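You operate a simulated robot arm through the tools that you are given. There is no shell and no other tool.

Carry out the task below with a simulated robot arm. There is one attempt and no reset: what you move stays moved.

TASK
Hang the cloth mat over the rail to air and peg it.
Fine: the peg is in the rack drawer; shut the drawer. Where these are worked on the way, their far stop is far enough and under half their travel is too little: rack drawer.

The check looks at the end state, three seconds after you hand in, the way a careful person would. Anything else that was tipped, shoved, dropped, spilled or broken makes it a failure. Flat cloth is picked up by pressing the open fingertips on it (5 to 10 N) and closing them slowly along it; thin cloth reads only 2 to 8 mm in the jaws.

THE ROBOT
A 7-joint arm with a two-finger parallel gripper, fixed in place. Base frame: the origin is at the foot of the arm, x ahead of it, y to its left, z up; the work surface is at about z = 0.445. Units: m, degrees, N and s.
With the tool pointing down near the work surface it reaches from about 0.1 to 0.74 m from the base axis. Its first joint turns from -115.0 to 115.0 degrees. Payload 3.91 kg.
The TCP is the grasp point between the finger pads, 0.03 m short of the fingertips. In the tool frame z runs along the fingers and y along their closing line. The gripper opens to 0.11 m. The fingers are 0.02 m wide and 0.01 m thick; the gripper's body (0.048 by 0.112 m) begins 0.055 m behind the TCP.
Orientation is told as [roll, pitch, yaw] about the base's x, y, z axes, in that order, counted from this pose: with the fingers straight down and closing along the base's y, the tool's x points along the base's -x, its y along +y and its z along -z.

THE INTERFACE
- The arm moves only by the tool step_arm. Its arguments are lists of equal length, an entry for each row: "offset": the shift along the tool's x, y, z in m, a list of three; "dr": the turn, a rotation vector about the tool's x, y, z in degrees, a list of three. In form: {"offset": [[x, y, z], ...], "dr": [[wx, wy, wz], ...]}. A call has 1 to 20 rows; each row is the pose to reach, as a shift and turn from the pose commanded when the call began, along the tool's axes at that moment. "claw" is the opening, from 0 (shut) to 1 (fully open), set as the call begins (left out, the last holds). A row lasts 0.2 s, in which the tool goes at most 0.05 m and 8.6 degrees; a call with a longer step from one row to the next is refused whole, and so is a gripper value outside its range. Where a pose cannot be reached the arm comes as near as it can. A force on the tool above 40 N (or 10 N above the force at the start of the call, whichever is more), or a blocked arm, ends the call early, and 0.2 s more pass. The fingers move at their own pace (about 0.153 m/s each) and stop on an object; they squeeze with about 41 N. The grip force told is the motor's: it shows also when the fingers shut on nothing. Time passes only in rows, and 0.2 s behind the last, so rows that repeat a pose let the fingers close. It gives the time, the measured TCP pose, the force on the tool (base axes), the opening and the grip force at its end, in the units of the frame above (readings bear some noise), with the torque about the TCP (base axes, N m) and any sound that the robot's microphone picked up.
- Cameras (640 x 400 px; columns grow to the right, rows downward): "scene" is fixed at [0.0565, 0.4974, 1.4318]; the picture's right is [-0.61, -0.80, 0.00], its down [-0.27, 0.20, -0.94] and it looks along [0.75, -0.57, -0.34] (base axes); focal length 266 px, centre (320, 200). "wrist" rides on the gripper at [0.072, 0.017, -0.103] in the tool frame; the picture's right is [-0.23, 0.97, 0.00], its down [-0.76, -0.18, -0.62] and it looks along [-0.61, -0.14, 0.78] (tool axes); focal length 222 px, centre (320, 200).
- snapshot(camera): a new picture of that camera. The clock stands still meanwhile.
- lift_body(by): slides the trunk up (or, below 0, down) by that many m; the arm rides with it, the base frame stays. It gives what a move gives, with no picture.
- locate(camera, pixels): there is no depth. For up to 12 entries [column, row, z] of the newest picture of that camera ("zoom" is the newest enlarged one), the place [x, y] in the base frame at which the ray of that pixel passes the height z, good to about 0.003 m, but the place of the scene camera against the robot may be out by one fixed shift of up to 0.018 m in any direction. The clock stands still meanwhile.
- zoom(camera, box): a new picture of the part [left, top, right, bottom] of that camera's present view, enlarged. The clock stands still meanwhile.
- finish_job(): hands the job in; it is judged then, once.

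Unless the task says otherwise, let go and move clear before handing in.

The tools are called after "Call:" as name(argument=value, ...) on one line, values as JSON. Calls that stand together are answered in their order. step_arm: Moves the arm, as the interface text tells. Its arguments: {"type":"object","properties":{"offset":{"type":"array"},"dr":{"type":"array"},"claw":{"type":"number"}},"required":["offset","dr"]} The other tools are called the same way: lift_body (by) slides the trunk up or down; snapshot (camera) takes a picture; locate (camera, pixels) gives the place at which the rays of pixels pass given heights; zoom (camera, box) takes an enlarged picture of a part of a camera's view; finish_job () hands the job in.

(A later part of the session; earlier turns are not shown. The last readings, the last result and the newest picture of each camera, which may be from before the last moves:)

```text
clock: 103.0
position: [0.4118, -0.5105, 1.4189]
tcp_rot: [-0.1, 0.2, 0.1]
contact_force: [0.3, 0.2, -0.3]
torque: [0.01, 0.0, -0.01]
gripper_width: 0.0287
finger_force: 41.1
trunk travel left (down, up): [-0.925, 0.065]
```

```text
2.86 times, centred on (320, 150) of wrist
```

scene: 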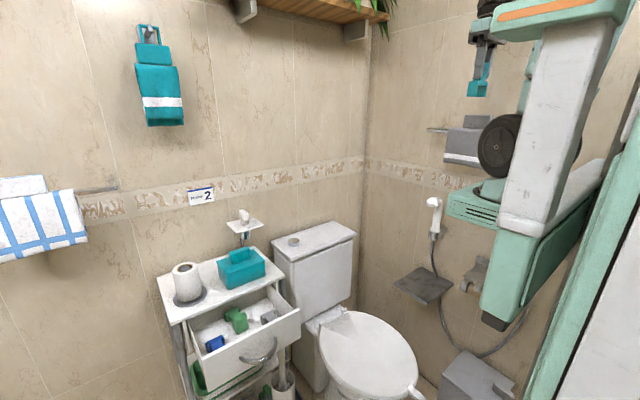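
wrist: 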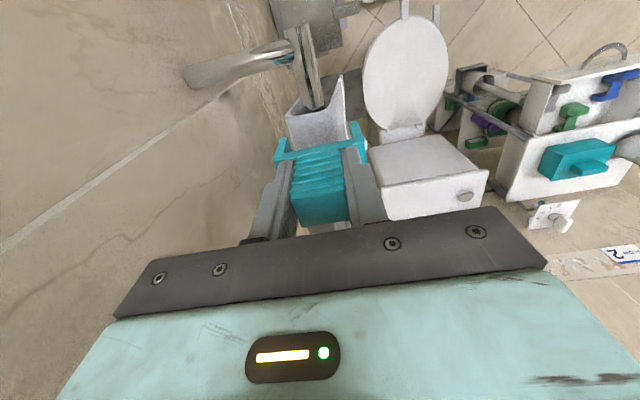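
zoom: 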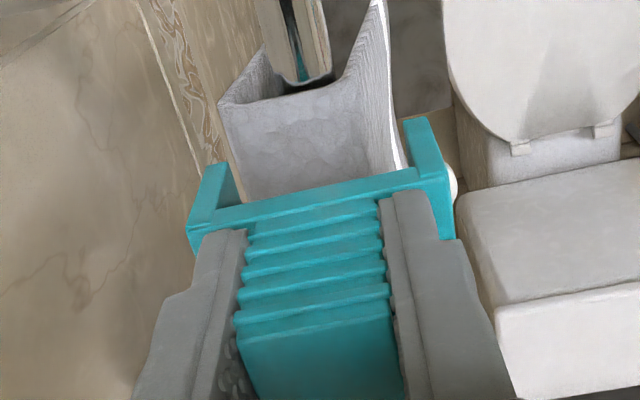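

The mat swung back. Now I'll locate leg bottoms (z≈1.346) and ridge edges again to re-centre.

Call:
locate(camera="zoom", pixels=[[203, 168, 1.346], [225, 165, 1.346], [403, 122, 1.346], [425, 117, 1.346], [219, 104, 1.344], [240, 180, 1.344], [356, 82, 1.344], [368, 160, 1.344], [377, 5, 1.2], [404, 160, 1.2], [395, 120, 1.2]])

Call:
zoom(camera="wrist", box=[280, 60, 370, 160])

Call:
zoom(camera="scene", box=[410, 60, 530, 180])

```text
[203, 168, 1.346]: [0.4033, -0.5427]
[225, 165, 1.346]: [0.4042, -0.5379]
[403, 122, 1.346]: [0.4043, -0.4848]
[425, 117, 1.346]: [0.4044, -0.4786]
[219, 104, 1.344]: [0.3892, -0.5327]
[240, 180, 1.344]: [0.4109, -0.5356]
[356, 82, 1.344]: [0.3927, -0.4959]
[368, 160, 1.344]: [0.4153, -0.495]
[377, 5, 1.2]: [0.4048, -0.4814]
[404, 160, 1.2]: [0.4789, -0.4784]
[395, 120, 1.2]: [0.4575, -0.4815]
```

```text
4.00 times, centred on (325, 110) of wrist
```

zoom: 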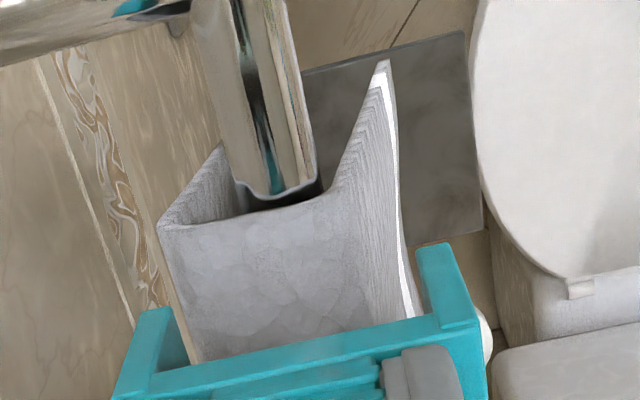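

```text
3.33 times, centred on (470, 120) of scene
```

zoom: 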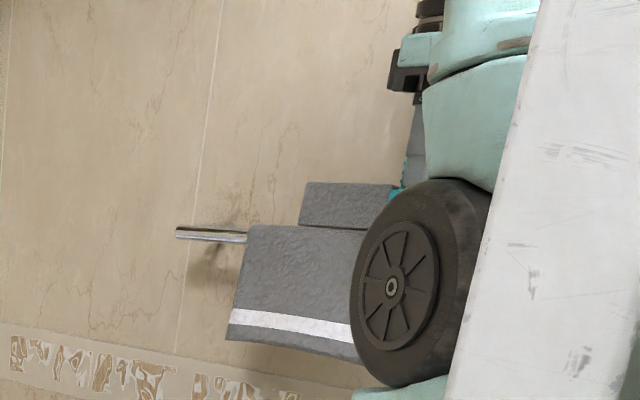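

The mat ridge spans −0.534…−0.4955 (centre −0.515), so the peg (inner −0.538…−0.485) was ~3.5 mm too far forward and its back leg caught the edge. I'll raise 5 mm, shift −3.5 mm in y, and lower gently in small steps.

Call:
step_arm(offset=[[0, 0, -0.005], [0, -0.0035, -0.005], [0, -0.0035, 0.0], [0, -0.0035, 0.004], [0, -0.0035, 0.008], [0, -0.0035, 0.012], [0, -0.0035, 0.012]], dr=[[0, 0, 0], [0, 0, 0], [0, 0, 0], [0, 0, 0], [0, 0, 0], [0, 0, 0], [0, 0, 0]])

Call:
snapshot(camera="wrist")

Call:
zoom(camera="wrist", box=[250, 80, 390, 220])

```text
clock: 104.6
position: [0.412, -0.5136, 1.4074]
tcp_rot: [-0.1, 0.0, 0.0]
contact_force: [0.3, 0.5, 0.4]
torque: [-0.07, 0.01, -0.01]
gripper_width: 0.0289
finger_force: 40.4
trunk travel left (down, up): [-0.925, 0.065]
```

```text
taken
```

wrist: 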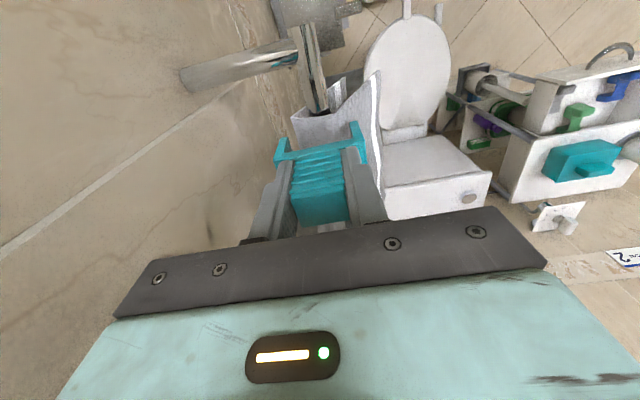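

```text
2.86 times, centred on (320, 150) of wrist
```

zoom: 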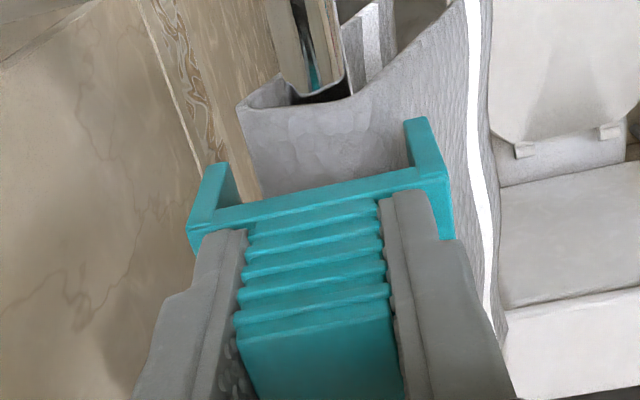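

The mat is again being rocked (front panel out at (480,60)) though force is only ~0.4 N. I'll zoom tightly on each leg to see which one touches.

Call:
zoom(camera="wrist", box=[270, 110, 320, 165])

Call:
zoom(camera="wrist", box=[330, 100, 390, 165])

Call:
zoom(camera="wrist", box=[280, 60, 380, 160])

```text
7.27 times, centred on (295, 138) of wrist
```

zoom: 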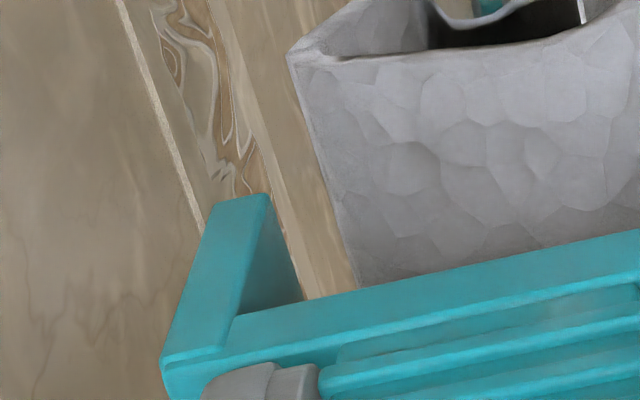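

```text
6.15 times, centred on (360, 132) of wrist
```

zoom: 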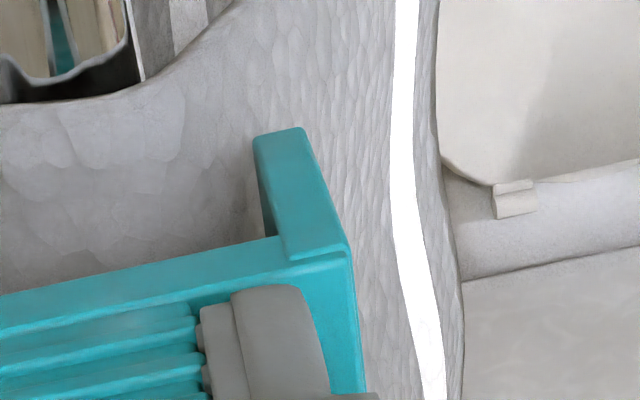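

```text
4.00 times, centred on (330, 110) of wrist
```

zoom: 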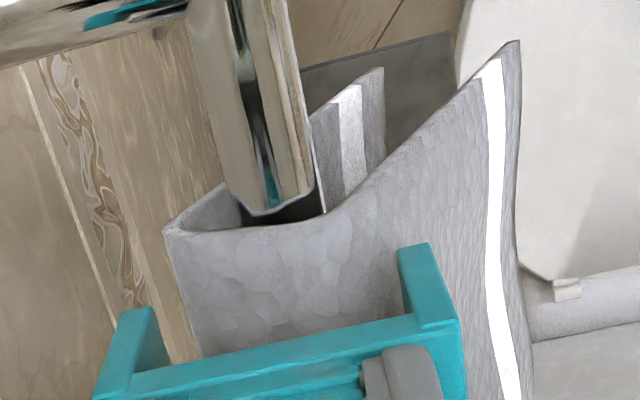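

The front (right) leg is pushing the mat's front shoulder, while the back leg has ~7 mm spare. I'll raise clear, let the mat settle, and re-measure its resting pose.

Call:
step_arm(offset=[[0, 0, -0.015], [0, 0, -0.03], [0, 0, -0.04], [0, 0, -0.04], [0, 0, -0.04], [0, 0, -0.04], [0, 0, -0.04], [0, 0, -0.04]], dr=[[0, 0, 0], [0, 0, 0], [0, 0, 0], [0, 0, 0], [0, 0, 0], [0, 0, 0], [0, 0, 0], [0, 0, 0]])

Call:
snapshot(camera="wrist")

Call:
zoom(camera="wrist", box=[280, 60, 380, 160])

```text
clock: 106.4
position: [0.4127, -0.5142, 1.4467]
tcp_rot: [0.0, 0.1, 0.1]
contact_force: [-0.2, 0.1, -0.4]
torque: [0.01, 0.02, -0.03]
gripper_width: 0.0288
finger_force: 41.5
trunk travel left (down, up): [-0.925, 0.065]
```

```text
taken
```

wrist: 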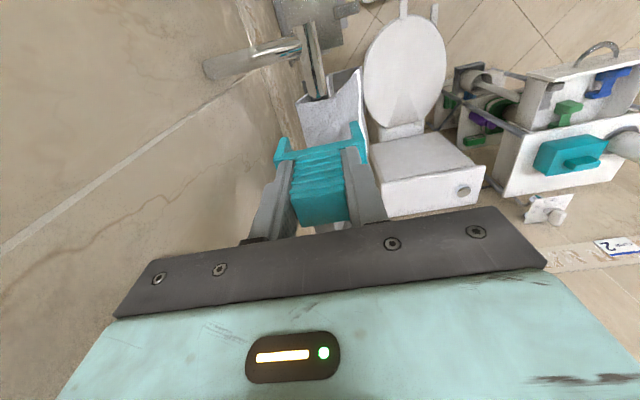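

```text
4.00 times, centred on (330, 110) of wrist
```

zoom: 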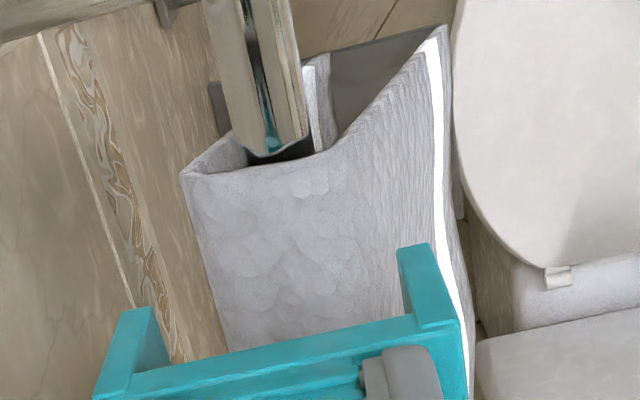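

The mat has settled with a bit more tilt than before. I'll locate its ridge corner (180,173), shoulder (340,150), hem (440,28) and rail edges to quantify it.

Call:
locate(camera="zoom", pixels=[[180, 173, 1.344], [212, 300, 1.344], [338, 152, 1.344], [400, 300, 1.344], [442, 28, 1.21], [470, 300, 1.21], [327, 58, 1.2], [205, 10, 1.33], [290, 10, 1.33], [245, 155, 1.33], [312, 150, 1.33]])

```text
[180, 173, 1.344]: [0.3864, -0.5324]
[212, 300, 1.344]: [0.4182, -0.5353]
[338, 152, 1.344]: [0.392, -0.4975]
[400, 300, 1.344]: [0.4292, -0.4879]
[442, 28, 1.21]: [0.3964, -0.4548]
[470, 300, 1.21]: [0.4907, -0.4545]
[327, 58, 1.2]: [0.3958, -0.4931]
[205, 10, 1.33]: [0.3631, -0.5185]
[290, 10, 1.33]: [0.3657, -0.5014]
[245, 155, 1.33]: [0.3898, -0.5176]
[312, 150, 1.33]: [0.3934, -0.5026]
```

The mat now tilts ~17°, and its front shoulder seems to bulge to y≈−0.488 near x=0.43. I'll zoom in closely around the legs to see the actual ridge edges there.

Call:
zoom(camera="wrist", box=[280, 80, 380, 145])

Call:
zoom(camera="scene", box=[420, 60, 520, 180])

```text
6.15 times, centred on (330, 112) of wrist
```

zoom: 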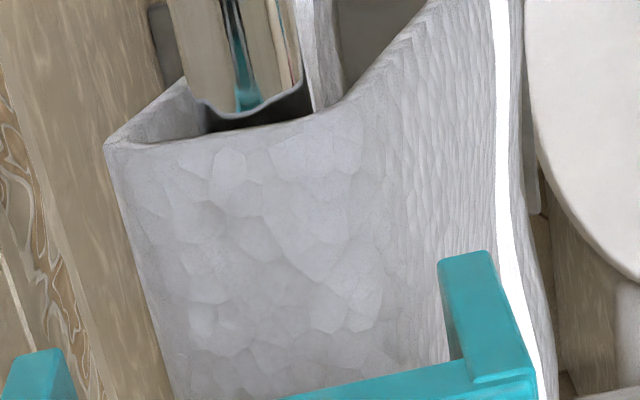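

```text
3.33 times, centred on (470, 120) of scene
```

zoom: 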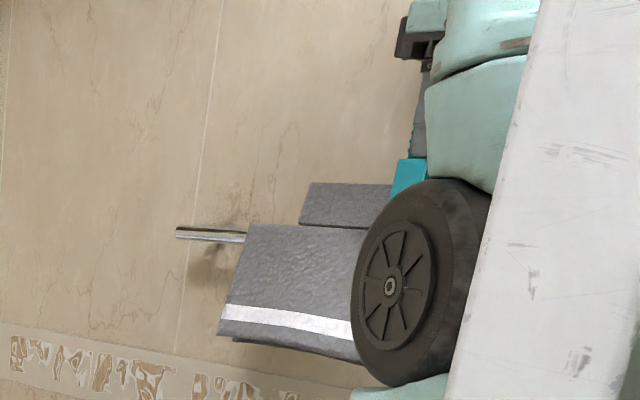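

The ridge back corner is at −0.5355 and the rail sits in the front bend, so the mat is hanging ~6–7 mm too far back, hence its tilt. I'll use the peg's back leg to nudge the ridge forward: first insert the legs slightly, centred at y≈−0.5105.

Call:
step_arm(offset=[[0, 0.002, 0.0], [0, 0.004, 0.005], [0, 0.004, 0.015], [0, 0.004, 0.025], [0, 0.004, 0.033], [0, 0.004, 0.038], [0, 0.004, 0.042], [0, 0.004, 0.042]], dr=[[0, 0, 0], [0, 0, 0], [0, 0, 0], [0, 0, 0], [0, 0, 0], [0, 0, 0], [0, 0, 0], [0, 0, 0]])

Call:
snapshot(camera="wrist")

Call:
zoom(camera="wrist", box=[270, 70, 380, 160])

```text
clock: 108.2
position: [0.4133, -0.5098, 1.4043]
tcp_rot: [-0.1, 0.0, 0.0]
contact_force: [0.9, -1.2, 3.5]
torque: [-0.12, 0.03, -0.02]
gripper_width: 0.0292
finger_force: 40.8
trunk travel left (down, up): [-0.925, 0.065]
```

```text
taken
```

wrist: 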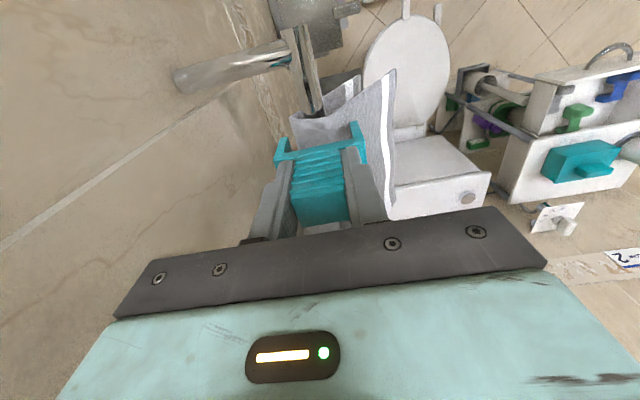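

```text
4.44 times, centred on (325, 115) of wrist
```

zoom: 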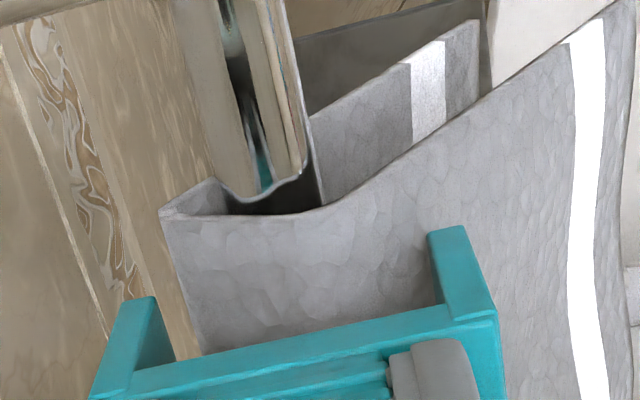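

The light contact at TCP z≈1.404 means the plate is essentially at the ridge already; pressing on it rocks the mat since its ridge sits ~6 mm behind the rail's axis. I'll raise 4 mm and move +y ~9 mm so the back leg pushes the ridge forward onto centre.

Call:
step_arm(offset=[[0, 0, -0.004], [0, 0, -0.004], [0, 0, -0.004], [0, 0.002, -0.004], [0, 0.004, -0.004], [0, 0.006, -0.004], [0, 0.008, -0.004], [0, 0.0095, -0.004], [0, 0.0095, -0.004]], dr=[[0, 0, 0], [0, 0, 0], [0, 0, 0], [0, 0, 0], [0, 0, 0], [0, 0, 0], [0, 0, 0], [0, 0, 0], [0, 0, 0]])

Call:
snapshot(camera="wrist")

Call:
zoom(camera="wrist", box=[270, 70, 380, 160])

```text
clock: 110.2
position: [0.4127, -0.5015, 1.4091]
tcp_rot: [-0.1, 0.0, 0.0]
contact_force: [0.5, -7.4, 3.7]
torque: [-0.69, 0.01, -0.04]
gripper_width: 0.0288
finger_force: 40.7
trunk travel left (down, up): [-0.925, 0.065]
```

```text
taken
```

wrist: 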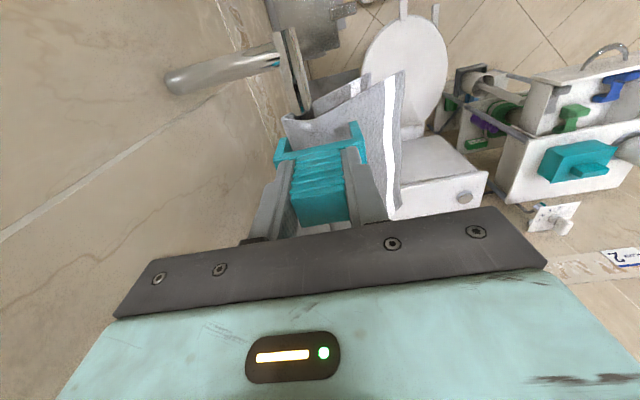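

```text
4.44 times, centred on (325, 115) of wrist
```

zoom: 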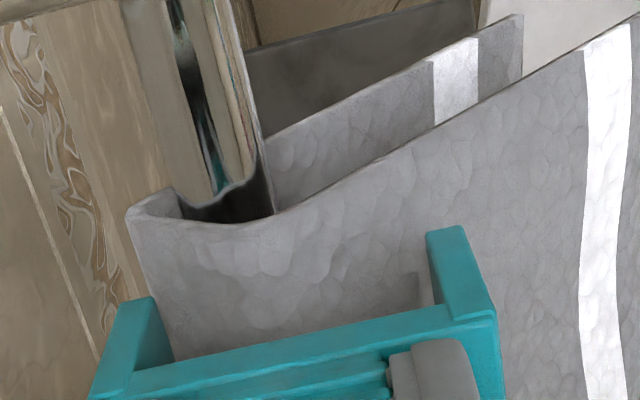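

The mat rocked further (Fy −7 N), so pushing low with the leg doesn't help. I'll withdraw upward and back, and look at the mat end-on to understand its cross-section on the rail.

Call:
step_arm(offset=[[0, -0.004, -0.002], [0, -0.006, -0.01], [0, -0.006, -0.03], [0, -0.006, -0.06], [0.03, 0.01, -0.08], [0.06, 0.03, -0.08], [0.09, 0.05, -0.08], [0.12, 0.07, -0.08], [0.15, 0.09, -0.08], [0.15, 0.1, -0.08]], dr=[[0, 0, 0], [0, 0, 0], [0, 0, 0], [0, 0, 0], [0, -6, 0], [0, -12, 0], [0, -18, 0], [0, -24, 0], [0, -30, 0], [0, -30, 0]])

Call:
snapshot(camera="wrist")

Call:
snapshot(camera="scene")

```text
clock: 112.4
position: [0.2615, -0.4003, 1.489]
tcp_rot: [0.1, -30.0, -0.1]
contact_force: [0.2, 0.4, -0.6]
torque: [0.01, 0.01, 0.02]
gripper_width: 0.029
finger_force: 40.7
trunk travel left (down, up): [-0.925, 0.065]
```

```text
taken
```

wrist: 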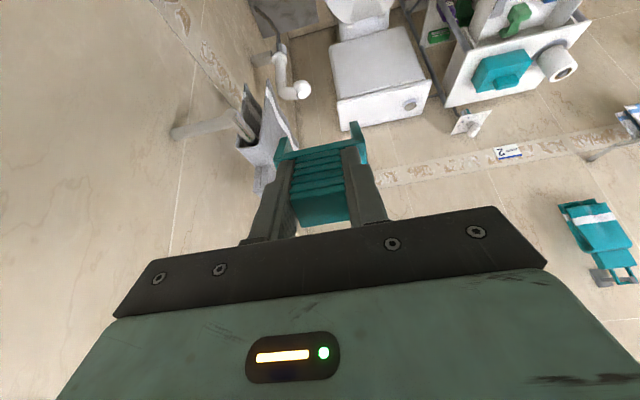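

```text
taken
```

scene: 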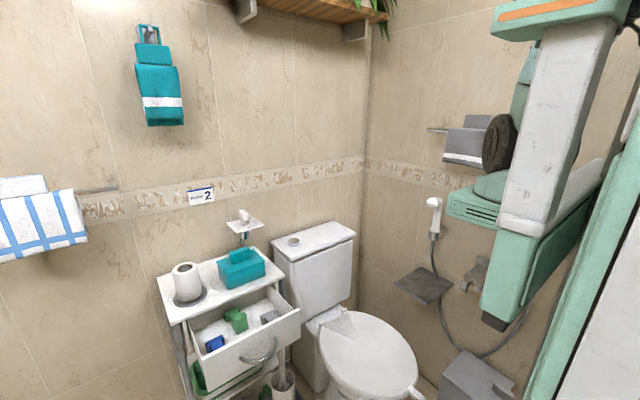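

The mat end is now visible around (250,130) in the wrist view. Zooming in on its cross-section.

Call:
zoom(camera="wrist", box=[215, 70, 315, 200])

Call:
zoom(camera="scene", box=[420, 90, 540, 190])

```text
3.08 times, centred on (265, 135) of wrist
```

zoom: 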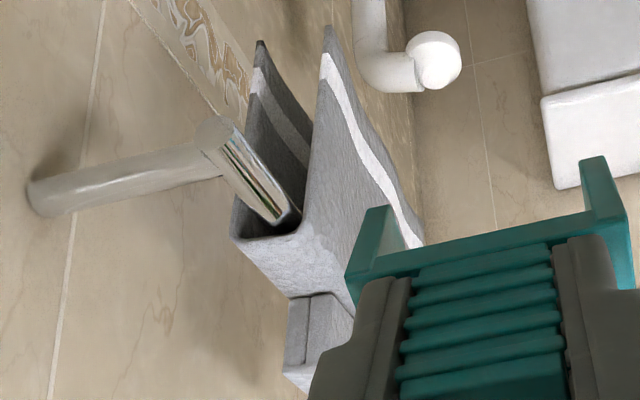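

```text
4.00 times, centred on (480, 140) of scene
```

zoom: 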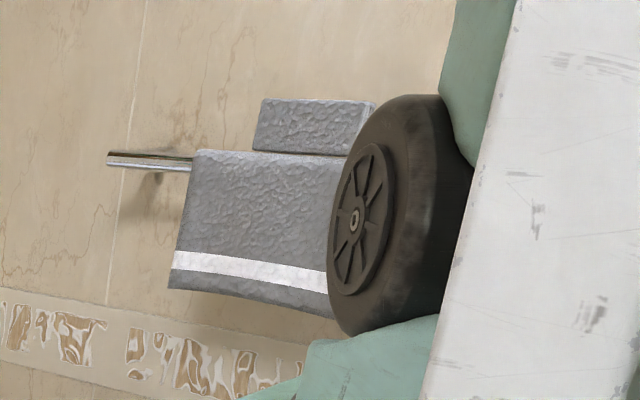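

This end-on view shows the panels parallel, leaning slightly toward +y, with the rail against the front panel's inside. I'll locate the ridge corners and hems to quantify the tilt.

Call:
locate(camera="zoom", pixels=[[231, 237, 1.345], [300, 233, 1.345], [231, 237, 1.335], [262, 42, 1.205], [330, 28, 1.205], [262, 42, 1.215], [213, 130, 1.33], [288, 297, 1.35], [288, 297, 1.36], [297, 388, 1.39], [355, 378, 1.39]])

Call:
zoom(camera="wrist", box=[230, 120, 290, 200])

```text
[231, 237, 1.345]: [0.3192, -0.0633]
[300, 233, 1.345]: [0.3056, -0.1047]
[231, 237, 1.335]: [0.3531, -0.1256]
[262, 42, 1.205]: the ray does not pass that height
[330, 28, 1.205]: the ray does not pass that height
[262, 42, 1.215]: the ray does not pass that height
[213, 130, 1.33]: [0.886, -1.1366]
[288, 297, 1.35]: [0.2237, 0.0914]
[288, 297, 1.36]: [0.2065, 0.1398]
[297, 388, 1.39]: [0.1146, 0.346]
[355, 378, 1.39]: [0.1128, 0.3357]
```

```text
5.00 times, centred on (260, 160) of wrist
```

zoom: 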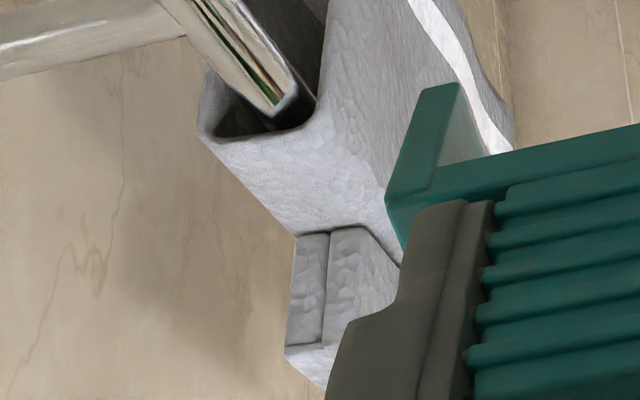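

I used the wrong zoom for that. I'll redo the locate with the wrist snapshot's pixel coordinates.

Call:
locate(camera="wrist", pixels=[[236.1, 147, 1.35], [258.5, 145.7, 1.35], [236.1, 147, 1.34], [258.5, 145.7, 1.34], [246.2, 83.7, 1.205], [268.2, 79.2, 1.205], [230.3, 112.3, 1.33], [254.6, 167.2, 1.35], [253, 190, 1.4], [261.5, 189.5, 1.4]])

```text
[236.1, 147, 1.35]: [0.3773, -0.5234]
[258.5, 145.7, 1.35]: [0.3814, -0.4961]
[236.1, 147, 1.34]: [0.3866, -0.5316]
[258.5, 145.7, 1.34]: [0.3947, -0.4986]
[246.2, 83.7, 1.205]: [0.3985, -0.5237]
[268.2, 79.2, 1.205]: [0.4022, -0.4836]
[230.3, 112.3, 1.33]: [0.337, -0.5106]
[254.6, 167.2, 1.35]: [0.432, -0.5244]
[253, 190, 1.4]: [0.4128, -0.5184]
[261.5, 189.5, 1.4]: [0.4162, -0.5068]
```

The mat now hangs with only ~8° lean, so earlier tilts may have been swinging. I'll wait with no motion and compare snapshots to see whether it is still oscillating.

Call:
step_arm(offset=[[0, 0, 0], [0, 0, 0], [0, 0, 0], [0, 0, 0], [0, 0, 0]], dr=[[0, 0, 0], [0, 0, 0], [0, 0, 0], [0, 0, 0], [0, 0, 0]])

Call:
zoom(camera="wrist", box=[215, 70, 315, 200])

Call:
step_arm(offset=[[0, 0, 0], [0, 0, 0]], dr=[[0, 0, 0], [0, 0, 0]])

Call:
zoom(camera="wrist", box=[215, 70, 315, 200])

```text
clock: 113.6
position: [0.2617, -0.4001, 1.4886]
tcp_rot: [0.0, -29.9, 0.1]
contact_force: [-0.5, 0.2, 0.0]
torque: [0.02, 0.0, -0.01]
gripper_width: 0.0291
finger_force: 41.0
trunk travel left (down, up): [-0.925, 0.065]
```

```text
3.08 times, centred on (265, 135) of wrist
```

zoom: 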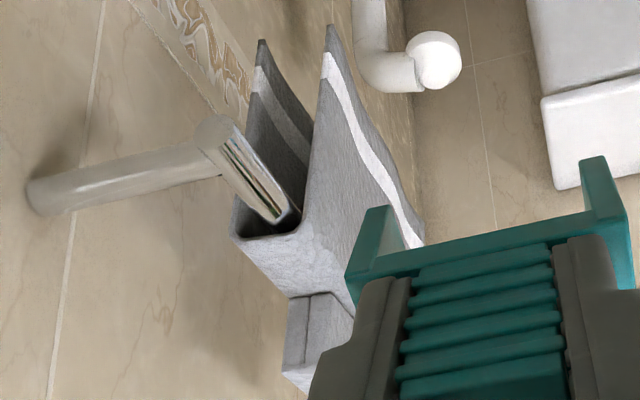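

```text
clock: 114.2
position: [0.263, -0.4003, 1.4893]
tcp_rot: [0.0, -29.8, 0.1]
contact_force: [-0.4, -0.4, -0.7]
torque: [-0.01, 0.0, 0.02]
gripper_width: 0.0288
finger_force: 40.8
trunk travel left (down, up): [-0.925, 0.065]
```

```text
3.08 times, centred on (265, 135) of wrist
```

zoom: 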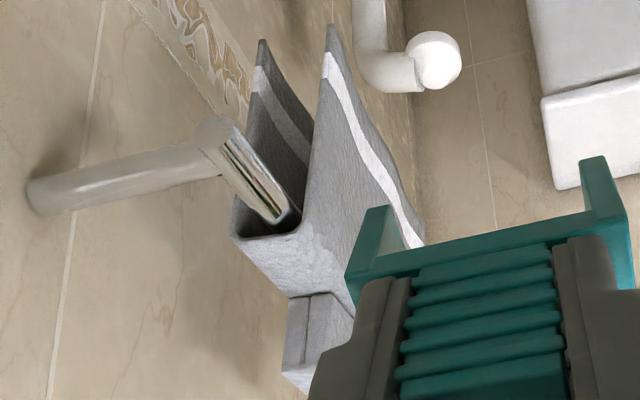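

The mat is at rest (no oscillation). Recomputing the peg's geometry in the tool frame, its leg bottoms are only ~0.065 below the TCP and the inner gap is ~0.049, so the back leg had been landing on the ridge's back corner (−0.533). I'll return to the earlier oblique viewpoint to measure the mat's current position and yaw.

Call:
step_arm(offset=[[-0.02, 0.01, 0.012], [-0.045, 0.025, 0.024], [-0.07, 0.04, 0.036], [-0.095, 0.055, 0.048], [-0.118, 0.07, 0.05], [-0.118, 0.07, 0.05]], dr=[[0, 6, 0], [0, 12, 0], [0, 18, 0], [0, 24, 0], [0, 30, 0], [0, 30, 0]])

Call:
snapshot(camera="wrist")

Call:
zoom(camera="wrist", box=[80, 60, 290, 230])

```text
clock: 115.6
position: [0.3889, -0.3295, 1.5031]
tcp_rot: [-0.1, 0.2, 0.0]
contact_force: [-0.6, -0.6, -0.6]
torque: [0.06, 0.02, 0.02]
gripper_width: 0.029
finger_force: 40.9
out of reach, approached as far as the arm can: row 3
trunk travel left (down, up): [-0.925, 0.065]
```

```text
taken
```

wrist: 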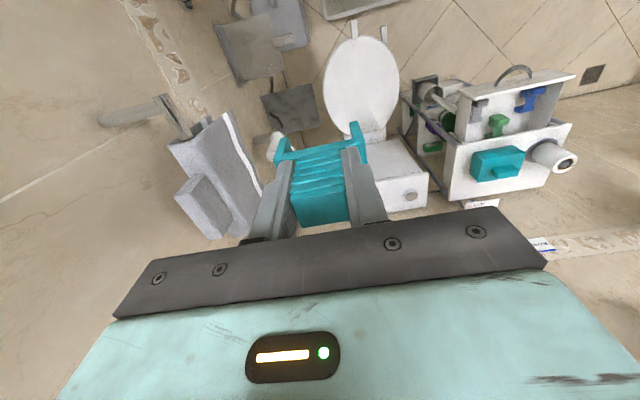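

```text
2.35 times, centred on (185, 145) of wrist
```

zoom: 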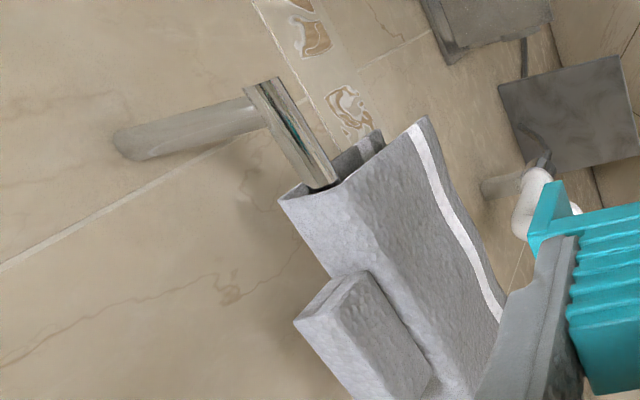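

I'll locate the ridge's back edge at two places, front boundary, tab base line and rail edges from this view.

Call:
locate(camera="zoom", pixels=[[278, 200, 1.338], [328, 276, 1.338], [343, 182, 1.344], [378, 250, 1.344], [368, 272, 1.346], [433, 368, 1.346], [246, 90, 1.33], [280, 80, 1.33], [313, 188, 1.33], [338, 182, 1.33], [430, 118, 1.21], [380, 135, 1.2]])

Call:
zoom(camera="wrist", box=[160, 100, 250, 240])

```text
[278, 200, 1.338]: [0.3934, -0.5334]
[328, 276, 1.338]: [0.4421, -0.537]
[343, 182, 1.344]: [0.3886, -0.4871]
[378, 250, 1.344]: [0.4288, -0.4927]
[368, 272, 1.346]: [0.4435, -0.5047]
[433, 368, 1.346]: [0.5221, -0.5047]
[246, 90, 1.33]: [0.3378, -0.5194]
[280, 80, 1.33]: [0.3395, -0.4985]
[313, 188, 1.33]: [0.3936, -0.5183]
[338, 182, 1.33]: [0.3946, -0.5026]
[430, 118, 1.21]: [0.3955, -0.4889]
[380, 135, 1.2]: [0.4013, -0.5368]
```

```text
2.86 times, centred on (205, 170) of wrist
```

zoom: 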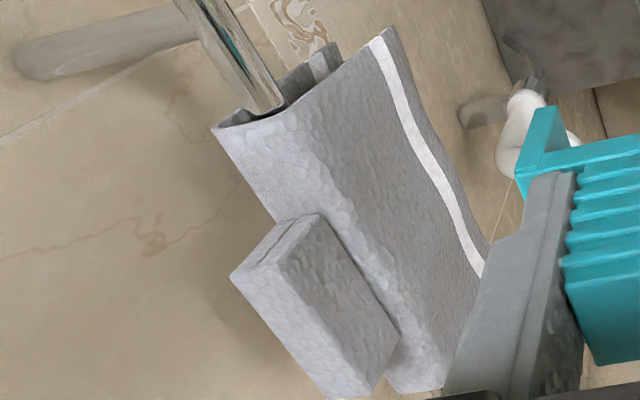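

The mat's centre is at y≈−0.5155 with tab near end at x≈0.44 and no yaw. I'll move the peg over it centred at y=−0.516 and approach in small checked steps.

Call:
step_arm(offset=[[-0.006, -0.045, 0], [-0.012, -0.09, 0], [-0.018, -0.135, 0], [-0.0235, -0.17, 0], [-0.0235, -0.187, 0], [-0.0235, -0.187, 0.03], [-0.0235, -0.187, 0.06], [-0.0235, -0.187, 0.078], [-0.0235, -0.187, 0.078]], dr=[[0, 0, 0], [0, 0, 0], [0, 0, 0], [0, 0, 0], [0, 0, 0], [0, 0, 0], [0, 0, 0], [0, 0, 0], [0, 0, 0]])

Call:
snapshot(camera="wrist")

Call:
zoom(camera="wrist", box=[270, 80, 380, 165])

```text
clock: 117.6
position: [0.4132, -0.5163, 1.4269]
tcp_rot: [0.0, 0.1, 0.0]
contact_force: [-0.1, 0.2, -0.6]
torque: [-0.01, -0.01, 0.0]
gripper_width: 0.029
finger_force: 41.3
trunk travel left (down, up): [-0.925, 0.065]
```

```text
taken
```

wrist: 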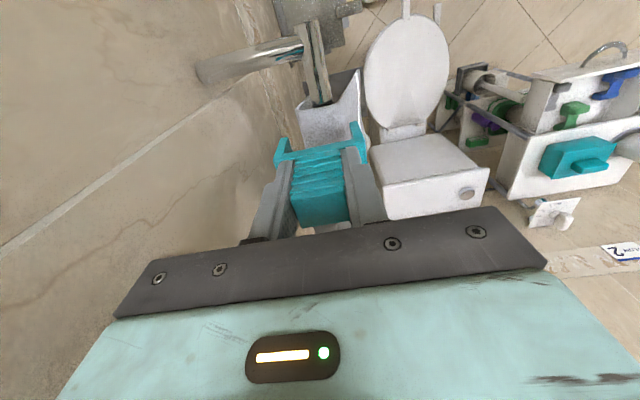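

```text
4.71 times, centred on (325, 122) of wrist
```

zoom: 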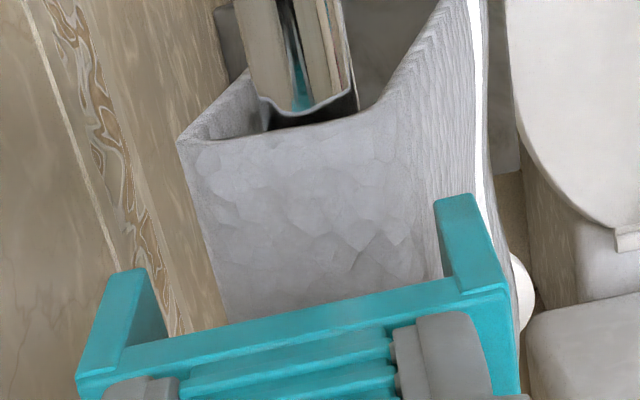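

I'll locate the leg inner edges (z≈1.36) and mat edges here to verify margins.

Call:
locate(camera="zoom", pixels=[[148, 268, 1.36], [108, 275, 1.36], [435, 200, 1.36], [474, 194, 1.36], [178, 143, 1.338], [222, 300, 1.338], [366, 112, 1.342], [412, 230, 1.342], [430, 60, 1.3], [148, 268, 1.352], [435, 200, 1.352]])

```text
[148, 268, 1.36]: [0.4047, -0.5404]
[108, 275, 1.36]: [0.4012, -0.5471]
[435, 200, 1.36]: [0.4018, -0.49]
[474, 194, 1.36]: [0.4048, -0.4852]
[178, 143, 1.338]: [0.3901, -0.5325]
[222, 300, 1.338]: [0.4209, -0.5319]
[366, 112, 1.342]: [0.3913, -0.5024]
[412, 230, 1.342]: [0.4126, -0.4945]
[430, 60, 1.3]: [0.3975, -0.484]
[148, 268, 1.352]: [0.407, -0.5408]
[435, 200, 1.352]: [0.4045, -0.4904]
```

The legs' inner faces (−0.5404, −0.490) now bracket the ridge (−0.532…−0.4945). But the mat's lean seems to vary between views; I'll wait a moment and check whether it's rocking.

Call:
step_arm(offset=[[0, 0, 0], [0, 0, 0], [0, 0, 0]], dr=[[0, 0, 0], [0, 0, 0], [0, 0, 0]])

Call:
zoom(camera="wrist", box=[270, 50, 400, 165])

Call:
zoom(camera="scene", box=[420, 80, 520, 190])

```text
clock: 118.4
position: [0.4121, -0.5165, 1.4266]
tcp_rot: [-0.1, 0.2, -0.1]
contact_force: [0.6, 0.6, -0.6]
torque: [0.02, -0.01, 0.03]
gripper_width: 0.0289
finger_force: 40.9
trunk travel left (down, up): [-0.925, 0.065]
```

```text
3.48 times, centred on (335, 108) of wrist
```

zoom: 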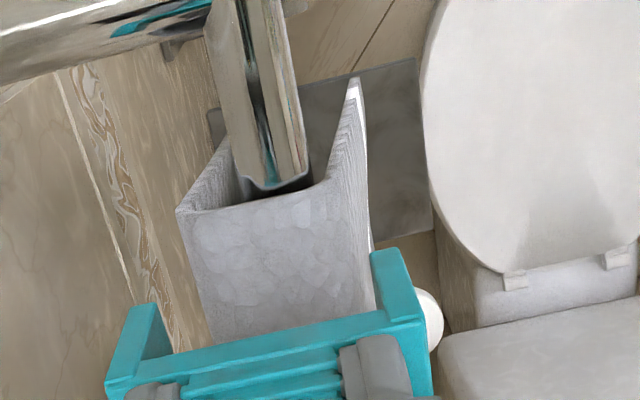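

```text
3.64 times, centred on (470, 135) of scene
```

zoom: 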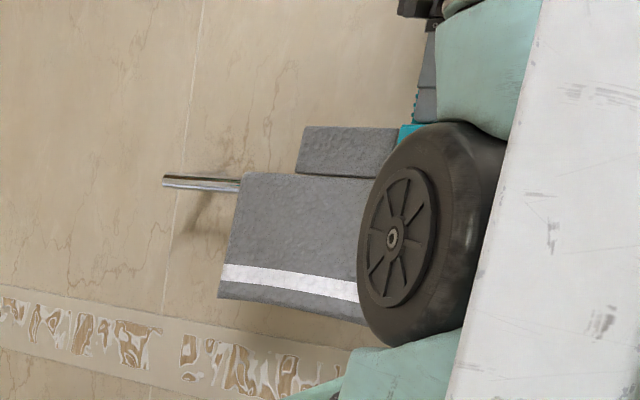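

The lean changed between 117.6 s and 118.4 s, so the mat does rock. I'll watch a few more moments without moving.

Call:
step_arm(offset=[[0, 0, 0]], dr=[[0, 0, 0]])

Call:
zoom(camera="wrist", box=[270, 50, 400, 165])

Call:
step_arm(offset=[[0, 0, 0], [0, 0, 0], [0, 0, 0], [0, 0, 0]], dr=[[0, 0, 0], [0, 0, 0], [0, 0, 0], [0, 0, 0]])

Call:
zoom(camera="wrist", box=[270, 50, 400, 165])

```text
clock: 118.8
position: [0.4136, -0.5172, 1.4263]
tcp_rot: [0.0, 0.1, 0.0]
contact_force: [0.4, 1.2, 0.4]
torque: [0.0, -0.02, 0.0]
gripper_width: 0.0288
finger_force: 40.4
trunk travel left (down, up): [-0.925, 0.065]
```

```text
3.48 times, centred on (335, 108) of wrist
```

zoom: 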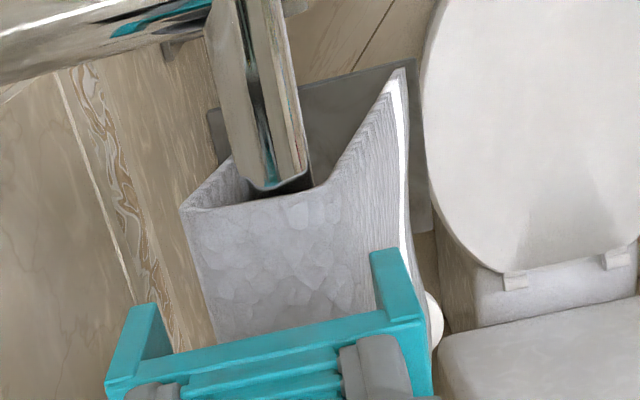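

```text
clock: 119.8
position: [0.4131, -0.5167, 1.4261]
tcp_rot: [-0.1, 0.1, 0.0]
contact_force: [-0.2, -0.5, -0.4]
torque: [0.0, 0.05, 0.02]
gripper_width: 0.0288
finger_force: 40.9
trunk travel left (down, up): [-0.925, 0.065]
```

```text
3.48 times, centred on (335, 108) of wrist
```

zoom: 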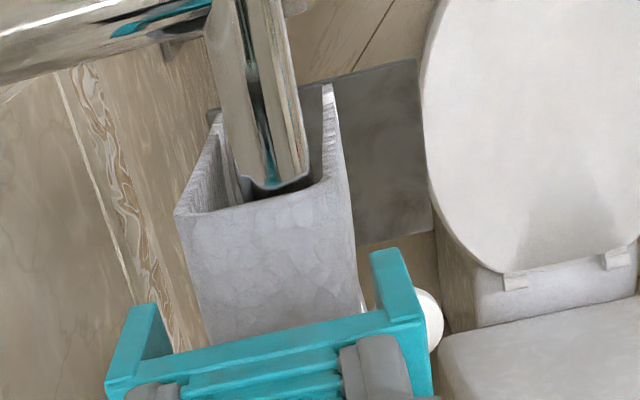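

The mat is swinging like a pendulum. I'll wait 4 s for it to settle, then re-check.

Call:
step_arm(offset=[[0, 0, 0], [0, 0, 0], [0, 0, 0], [0, 0, 0], [0, 0, 0], [0, 0, 0], [0, 0, 0], [0, 0, 0], [0, 0, 0], [0, 0, 0], [0, 0, 0], [0, 0, 0], [0, 0, 0], [0, 0, 0], [0, 0, 0], [0, 0, 0], [0, 0, 0], [0, 0, 0], [0, 0, 0], [0, 0, 0]], dr=[[0, 0, 0], [0, 0, 0], [0, 0, 0], [0, 0, 0], [0, 0, 0], [0, 0, 0], [0, 0, 0], [0, 0, 0], [0, 0, 0], [0, 0, 0], [0, 0, 0], [0, 0, 0], [0, 0, 0], [0, 0, 0], [0, 0, 0], [0, 0, 0], [0, 0, 0], [0, 0, 0], [0, 0, 0], [0, 0, 0]])

Call:
zoom(camera="wrist", box=[270, 50, 400, 165])

Call:
step_arm(offset=[[0, 0, 0]], dr=[[0, 0, 0]])

Call:
zoom(camera="wrist", box=[270, 50, 400, 165])

```text
clock: 124.0
position: [0.4123, -0.5165, 1.4272]
tcp_rot: [0.0, 0.0, 0.0]
contact_force: [-0.2, 0.4, -0.7]
torque: [0.04, 0.04, -0.03]
gripper_width: 0.029
finger_force: 41.1
trunk travel left (down, up): [-0.925, 0.065]
```

```text
3.48 times, centred on (335, 108) of wrist
```

zoom: 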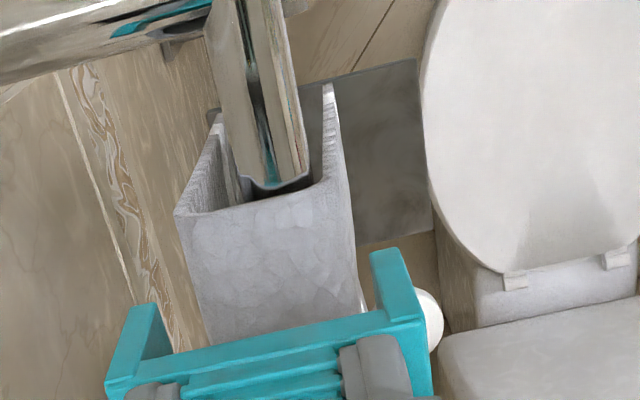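

```text
clock: 124.4
position: [0.413, -0.5178, 1.4262]
tcp_rot: [0.0, 0.1, 0.1]
contact_force: [0.2, 0.1, -0.3]
torque: [0.02, -0.01, -0.01]
gripper_width: 0.0288
finger_force: 41.6
trunk travel left (down, up): [-0.925, 0.065]
```

```text
3.48 times, centred on (335, 108) of wrist
```

zoom: 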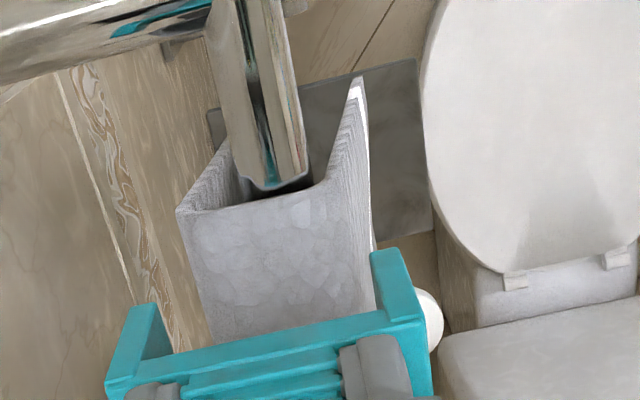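

The lean repeats with a 0.6 s period: an undamped small swing between 0° and ~17° around its equilibrium. With the legs centred now (−0.5404/−0.490 vs ridge −0.532/−0.4945), I'll lower in steady steps.

Call:
step_arm(offset=[[0, 0, 0.008], [0, 0, 0.016], [0, 0, 0.022], [0, 0, 0.027]], dr=[[0, 0, 0], [0, 0, 0], [0, 0, 0], [0, 0, 0]])

Call:
snapshot(camera="wrist")

Call:
zoom(camera="wrist", box=[270, 60, 390, 165])

```text
clock: 125.4
position: [0.4129, -0.5177, 1.3986]
tcp_rot: [0.0, -0.1, 0.1]
contact_force: [0.1, 1.1, -0.5]
torque: [0.01, -0.05, 0.01]
gripper_width: 0.0292
finger_force: 40.6
trunk travel left (down, up): [-0.925, 0.065]
```

```text
taken
```

wrist: 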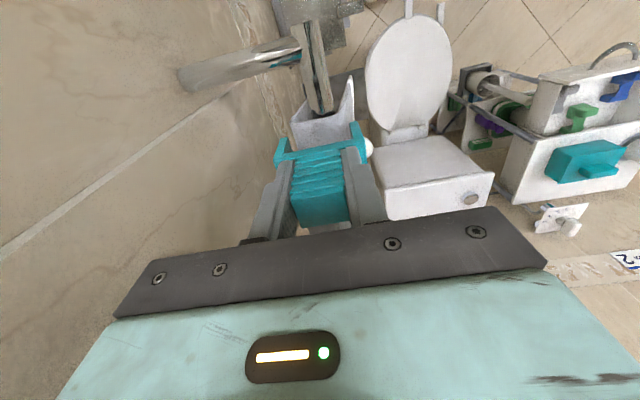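

```text
3.81 times, centred on (330, 112) of wrist
```

zoom: 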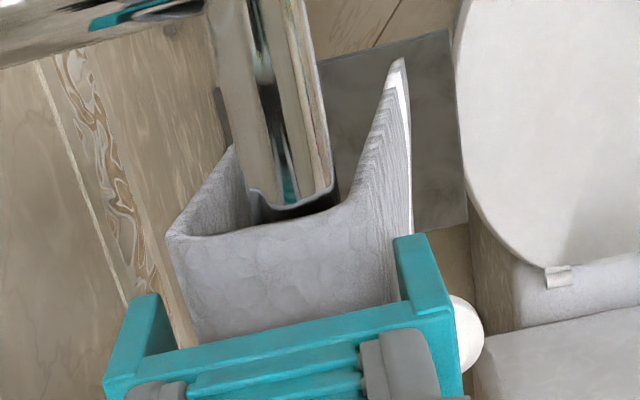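

The legs are now astride the mat with no contact. Continuing down gently to seat the plate on the ridge.

Call:
step_arm(offset=[[0, 0, 0.003], [0, 0, 0.006], [0, 0, 0.008], [0, 0, 0.01]], dr=[[0, 0, 0], [0, 0, 0], [0, 0, 0], [0, 0, 0]])

Call:
zoom(camera="wrist", box=[270, 60, 390, 165])

```text
clock: 126.4
position: [0.4127, -0.5171, 1.3902]
tcp_rot: [0.1, 0.2, 0.0]
contact_force: [-0.4, 0.9, 0.3]
torque: [0.02, -0.01, 0.05]
gripper_width: 0.029
finger_force: 40.8
trunk travel left (down, up): [-0.925, 0.065]
```

```text
3.81 times, centred on (330, 112) of wrist
```

zoom: 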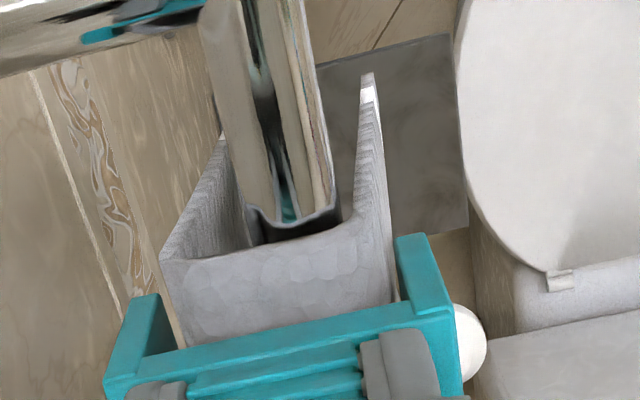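

Still free, mat near upright between the legs. Continue with 2 mm steps until the plate touches.

Call:
step_arm(offset=[[0, 0, 0.002], [0, 0, 0.004], [0, 0, 0.004]], dr=[[0, 0, 0], [0, 0, 0], [0, 0, 0]])

Call:
zoom(camera="wrist", box=[270, 60, 390, 165])

```text
clock: 127.2
position: [0.4125, -0.5173, 1.387]
tcp_rot: [-0.3, 0.0, 0.1]
contact_force: [1.0, 1.2, 27.5]
torque: [0.25, -0.06, -0.01]
gripper_width: 0.0288
finger_force: 41.3
trunk travel left (down, up): [-0.925, 0.065]
```

```text
3.81 times, centred on (330, 112) of wrist
```

zoom: 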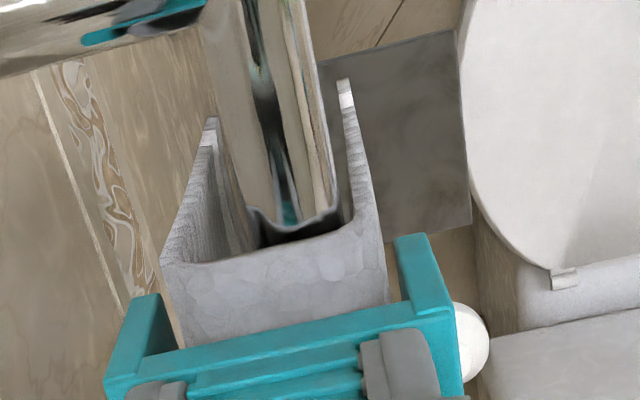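

The plate now sits on the ridge (27 N up at TCP z=1.387) and the mat is upright between the legs. I'll ease up ~1 mm to a light touch before releasing.

Call:
step_arm(offset=[[0, 0, -0.0008], [0, 0, -0.0012]], dr=[[0, 0, 0], [0, 0, 0]])

```text
clock: 127.8
position: [0.4118, -0.5165, 1.3879]
tcp_rot: [-0.2, 0.1, 0.0]
contact_force: [0.5, -2.8, 27.5]
torque: [0.07, -0.1, -0.02]
gripper_width: 0.0291
finger_force: 40.8
trunk travel left (down, up): [-0.925, 0.065]
```

Still 27 N; I'll ease up another 1.5 mm.

Call:
step_arm(offset=[[0, 0, -0.0008], [0, 0, -0.0015]], dr=[[0, 0, 0], [0, 0, 0]])

Call:
zoom(camera="wrist", box=[270, 60, 390, 165])

```text
clock: 128.4
position: [0.413, -0.5174, 1.3877]
tcp_rot: [0.0, 0.2, -0.1]
contact_force: [-0.2, -2.7, 15.0]
torque: [-0.05, -0.04, -0.04]
gripper_width: 0.0288
finger_force: 41.1
trunk travel left (down, up): [-0.925, 0.065]
```

```text
3.81 times, centred on (330, 112) of wrist
```

zoom: 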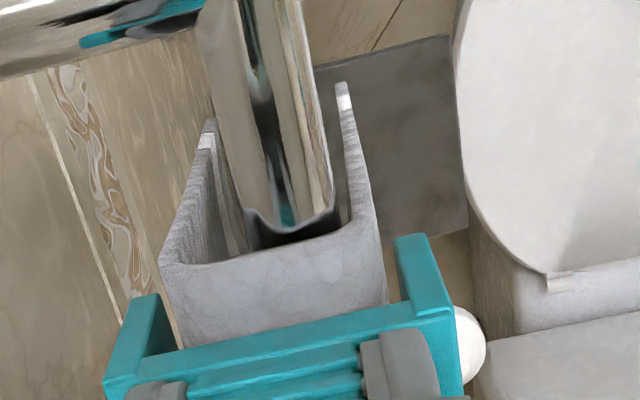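

Down to 15 N with the mat upright; one more millimetre up for a light touch.

Call:
step_arm(offset=[[0, 0, -0.0005], [0, 0, -0.001], [0, 0, -0.001]], dr=[[0, 0, 0], [0, 0, 0], [0, 0, 0]])

```text
clock: 129.2
position: [0.412, -0.5161, 1.3892]
tcp_rot: [0.0, 0.0, 0.1]
contact_force: [-1.0, 1.3, 0.5]
torque: [0.03, 0.03, 0.0]
gripper_width: 0.029
finger_force: 41.6
trunk travel left (down, up): [-0.925, 0.065]
```

Light contact now (~0.5 N). I'll open the jaws only partially (to ~0.05, to stay clear of the wall) and check.

Call:
step_arm(offset=[[0, 0, 0], [0, 0, 0]], dr=[[0, 0, 0], [0, 0, 0]], claw=0.45)

Call:
snapshot(camera="wrist")

Call:
zoom(camera="wrist", box=[250, 60, 400, 220])

```text
clock: 129.8
position: [0.4122, -0.5177, 1.3896]
tcp_rot: [0.0, 0.0, 0.2]
contact_force: [1.1, -0.5, -0.6]
torque: [-0.01, -0.01, -0.02]
gripper_width: 0.0496
finger_force: 0.1
trunk travel left (down, up): [-0.925, 0.065]
```

```text
taken
```

wrist: 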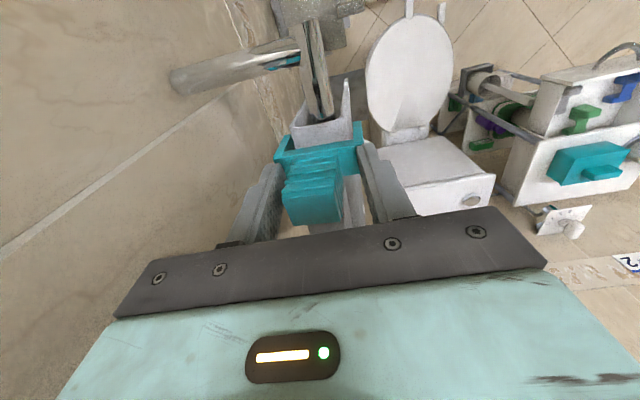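

```text
2.50 times, centred on (325, 140) of wrist
```

zoom: 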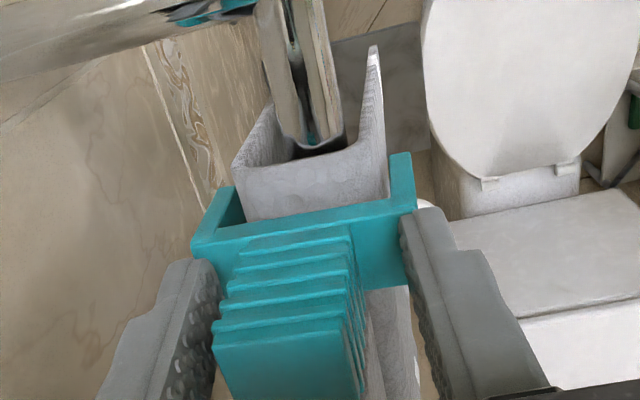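

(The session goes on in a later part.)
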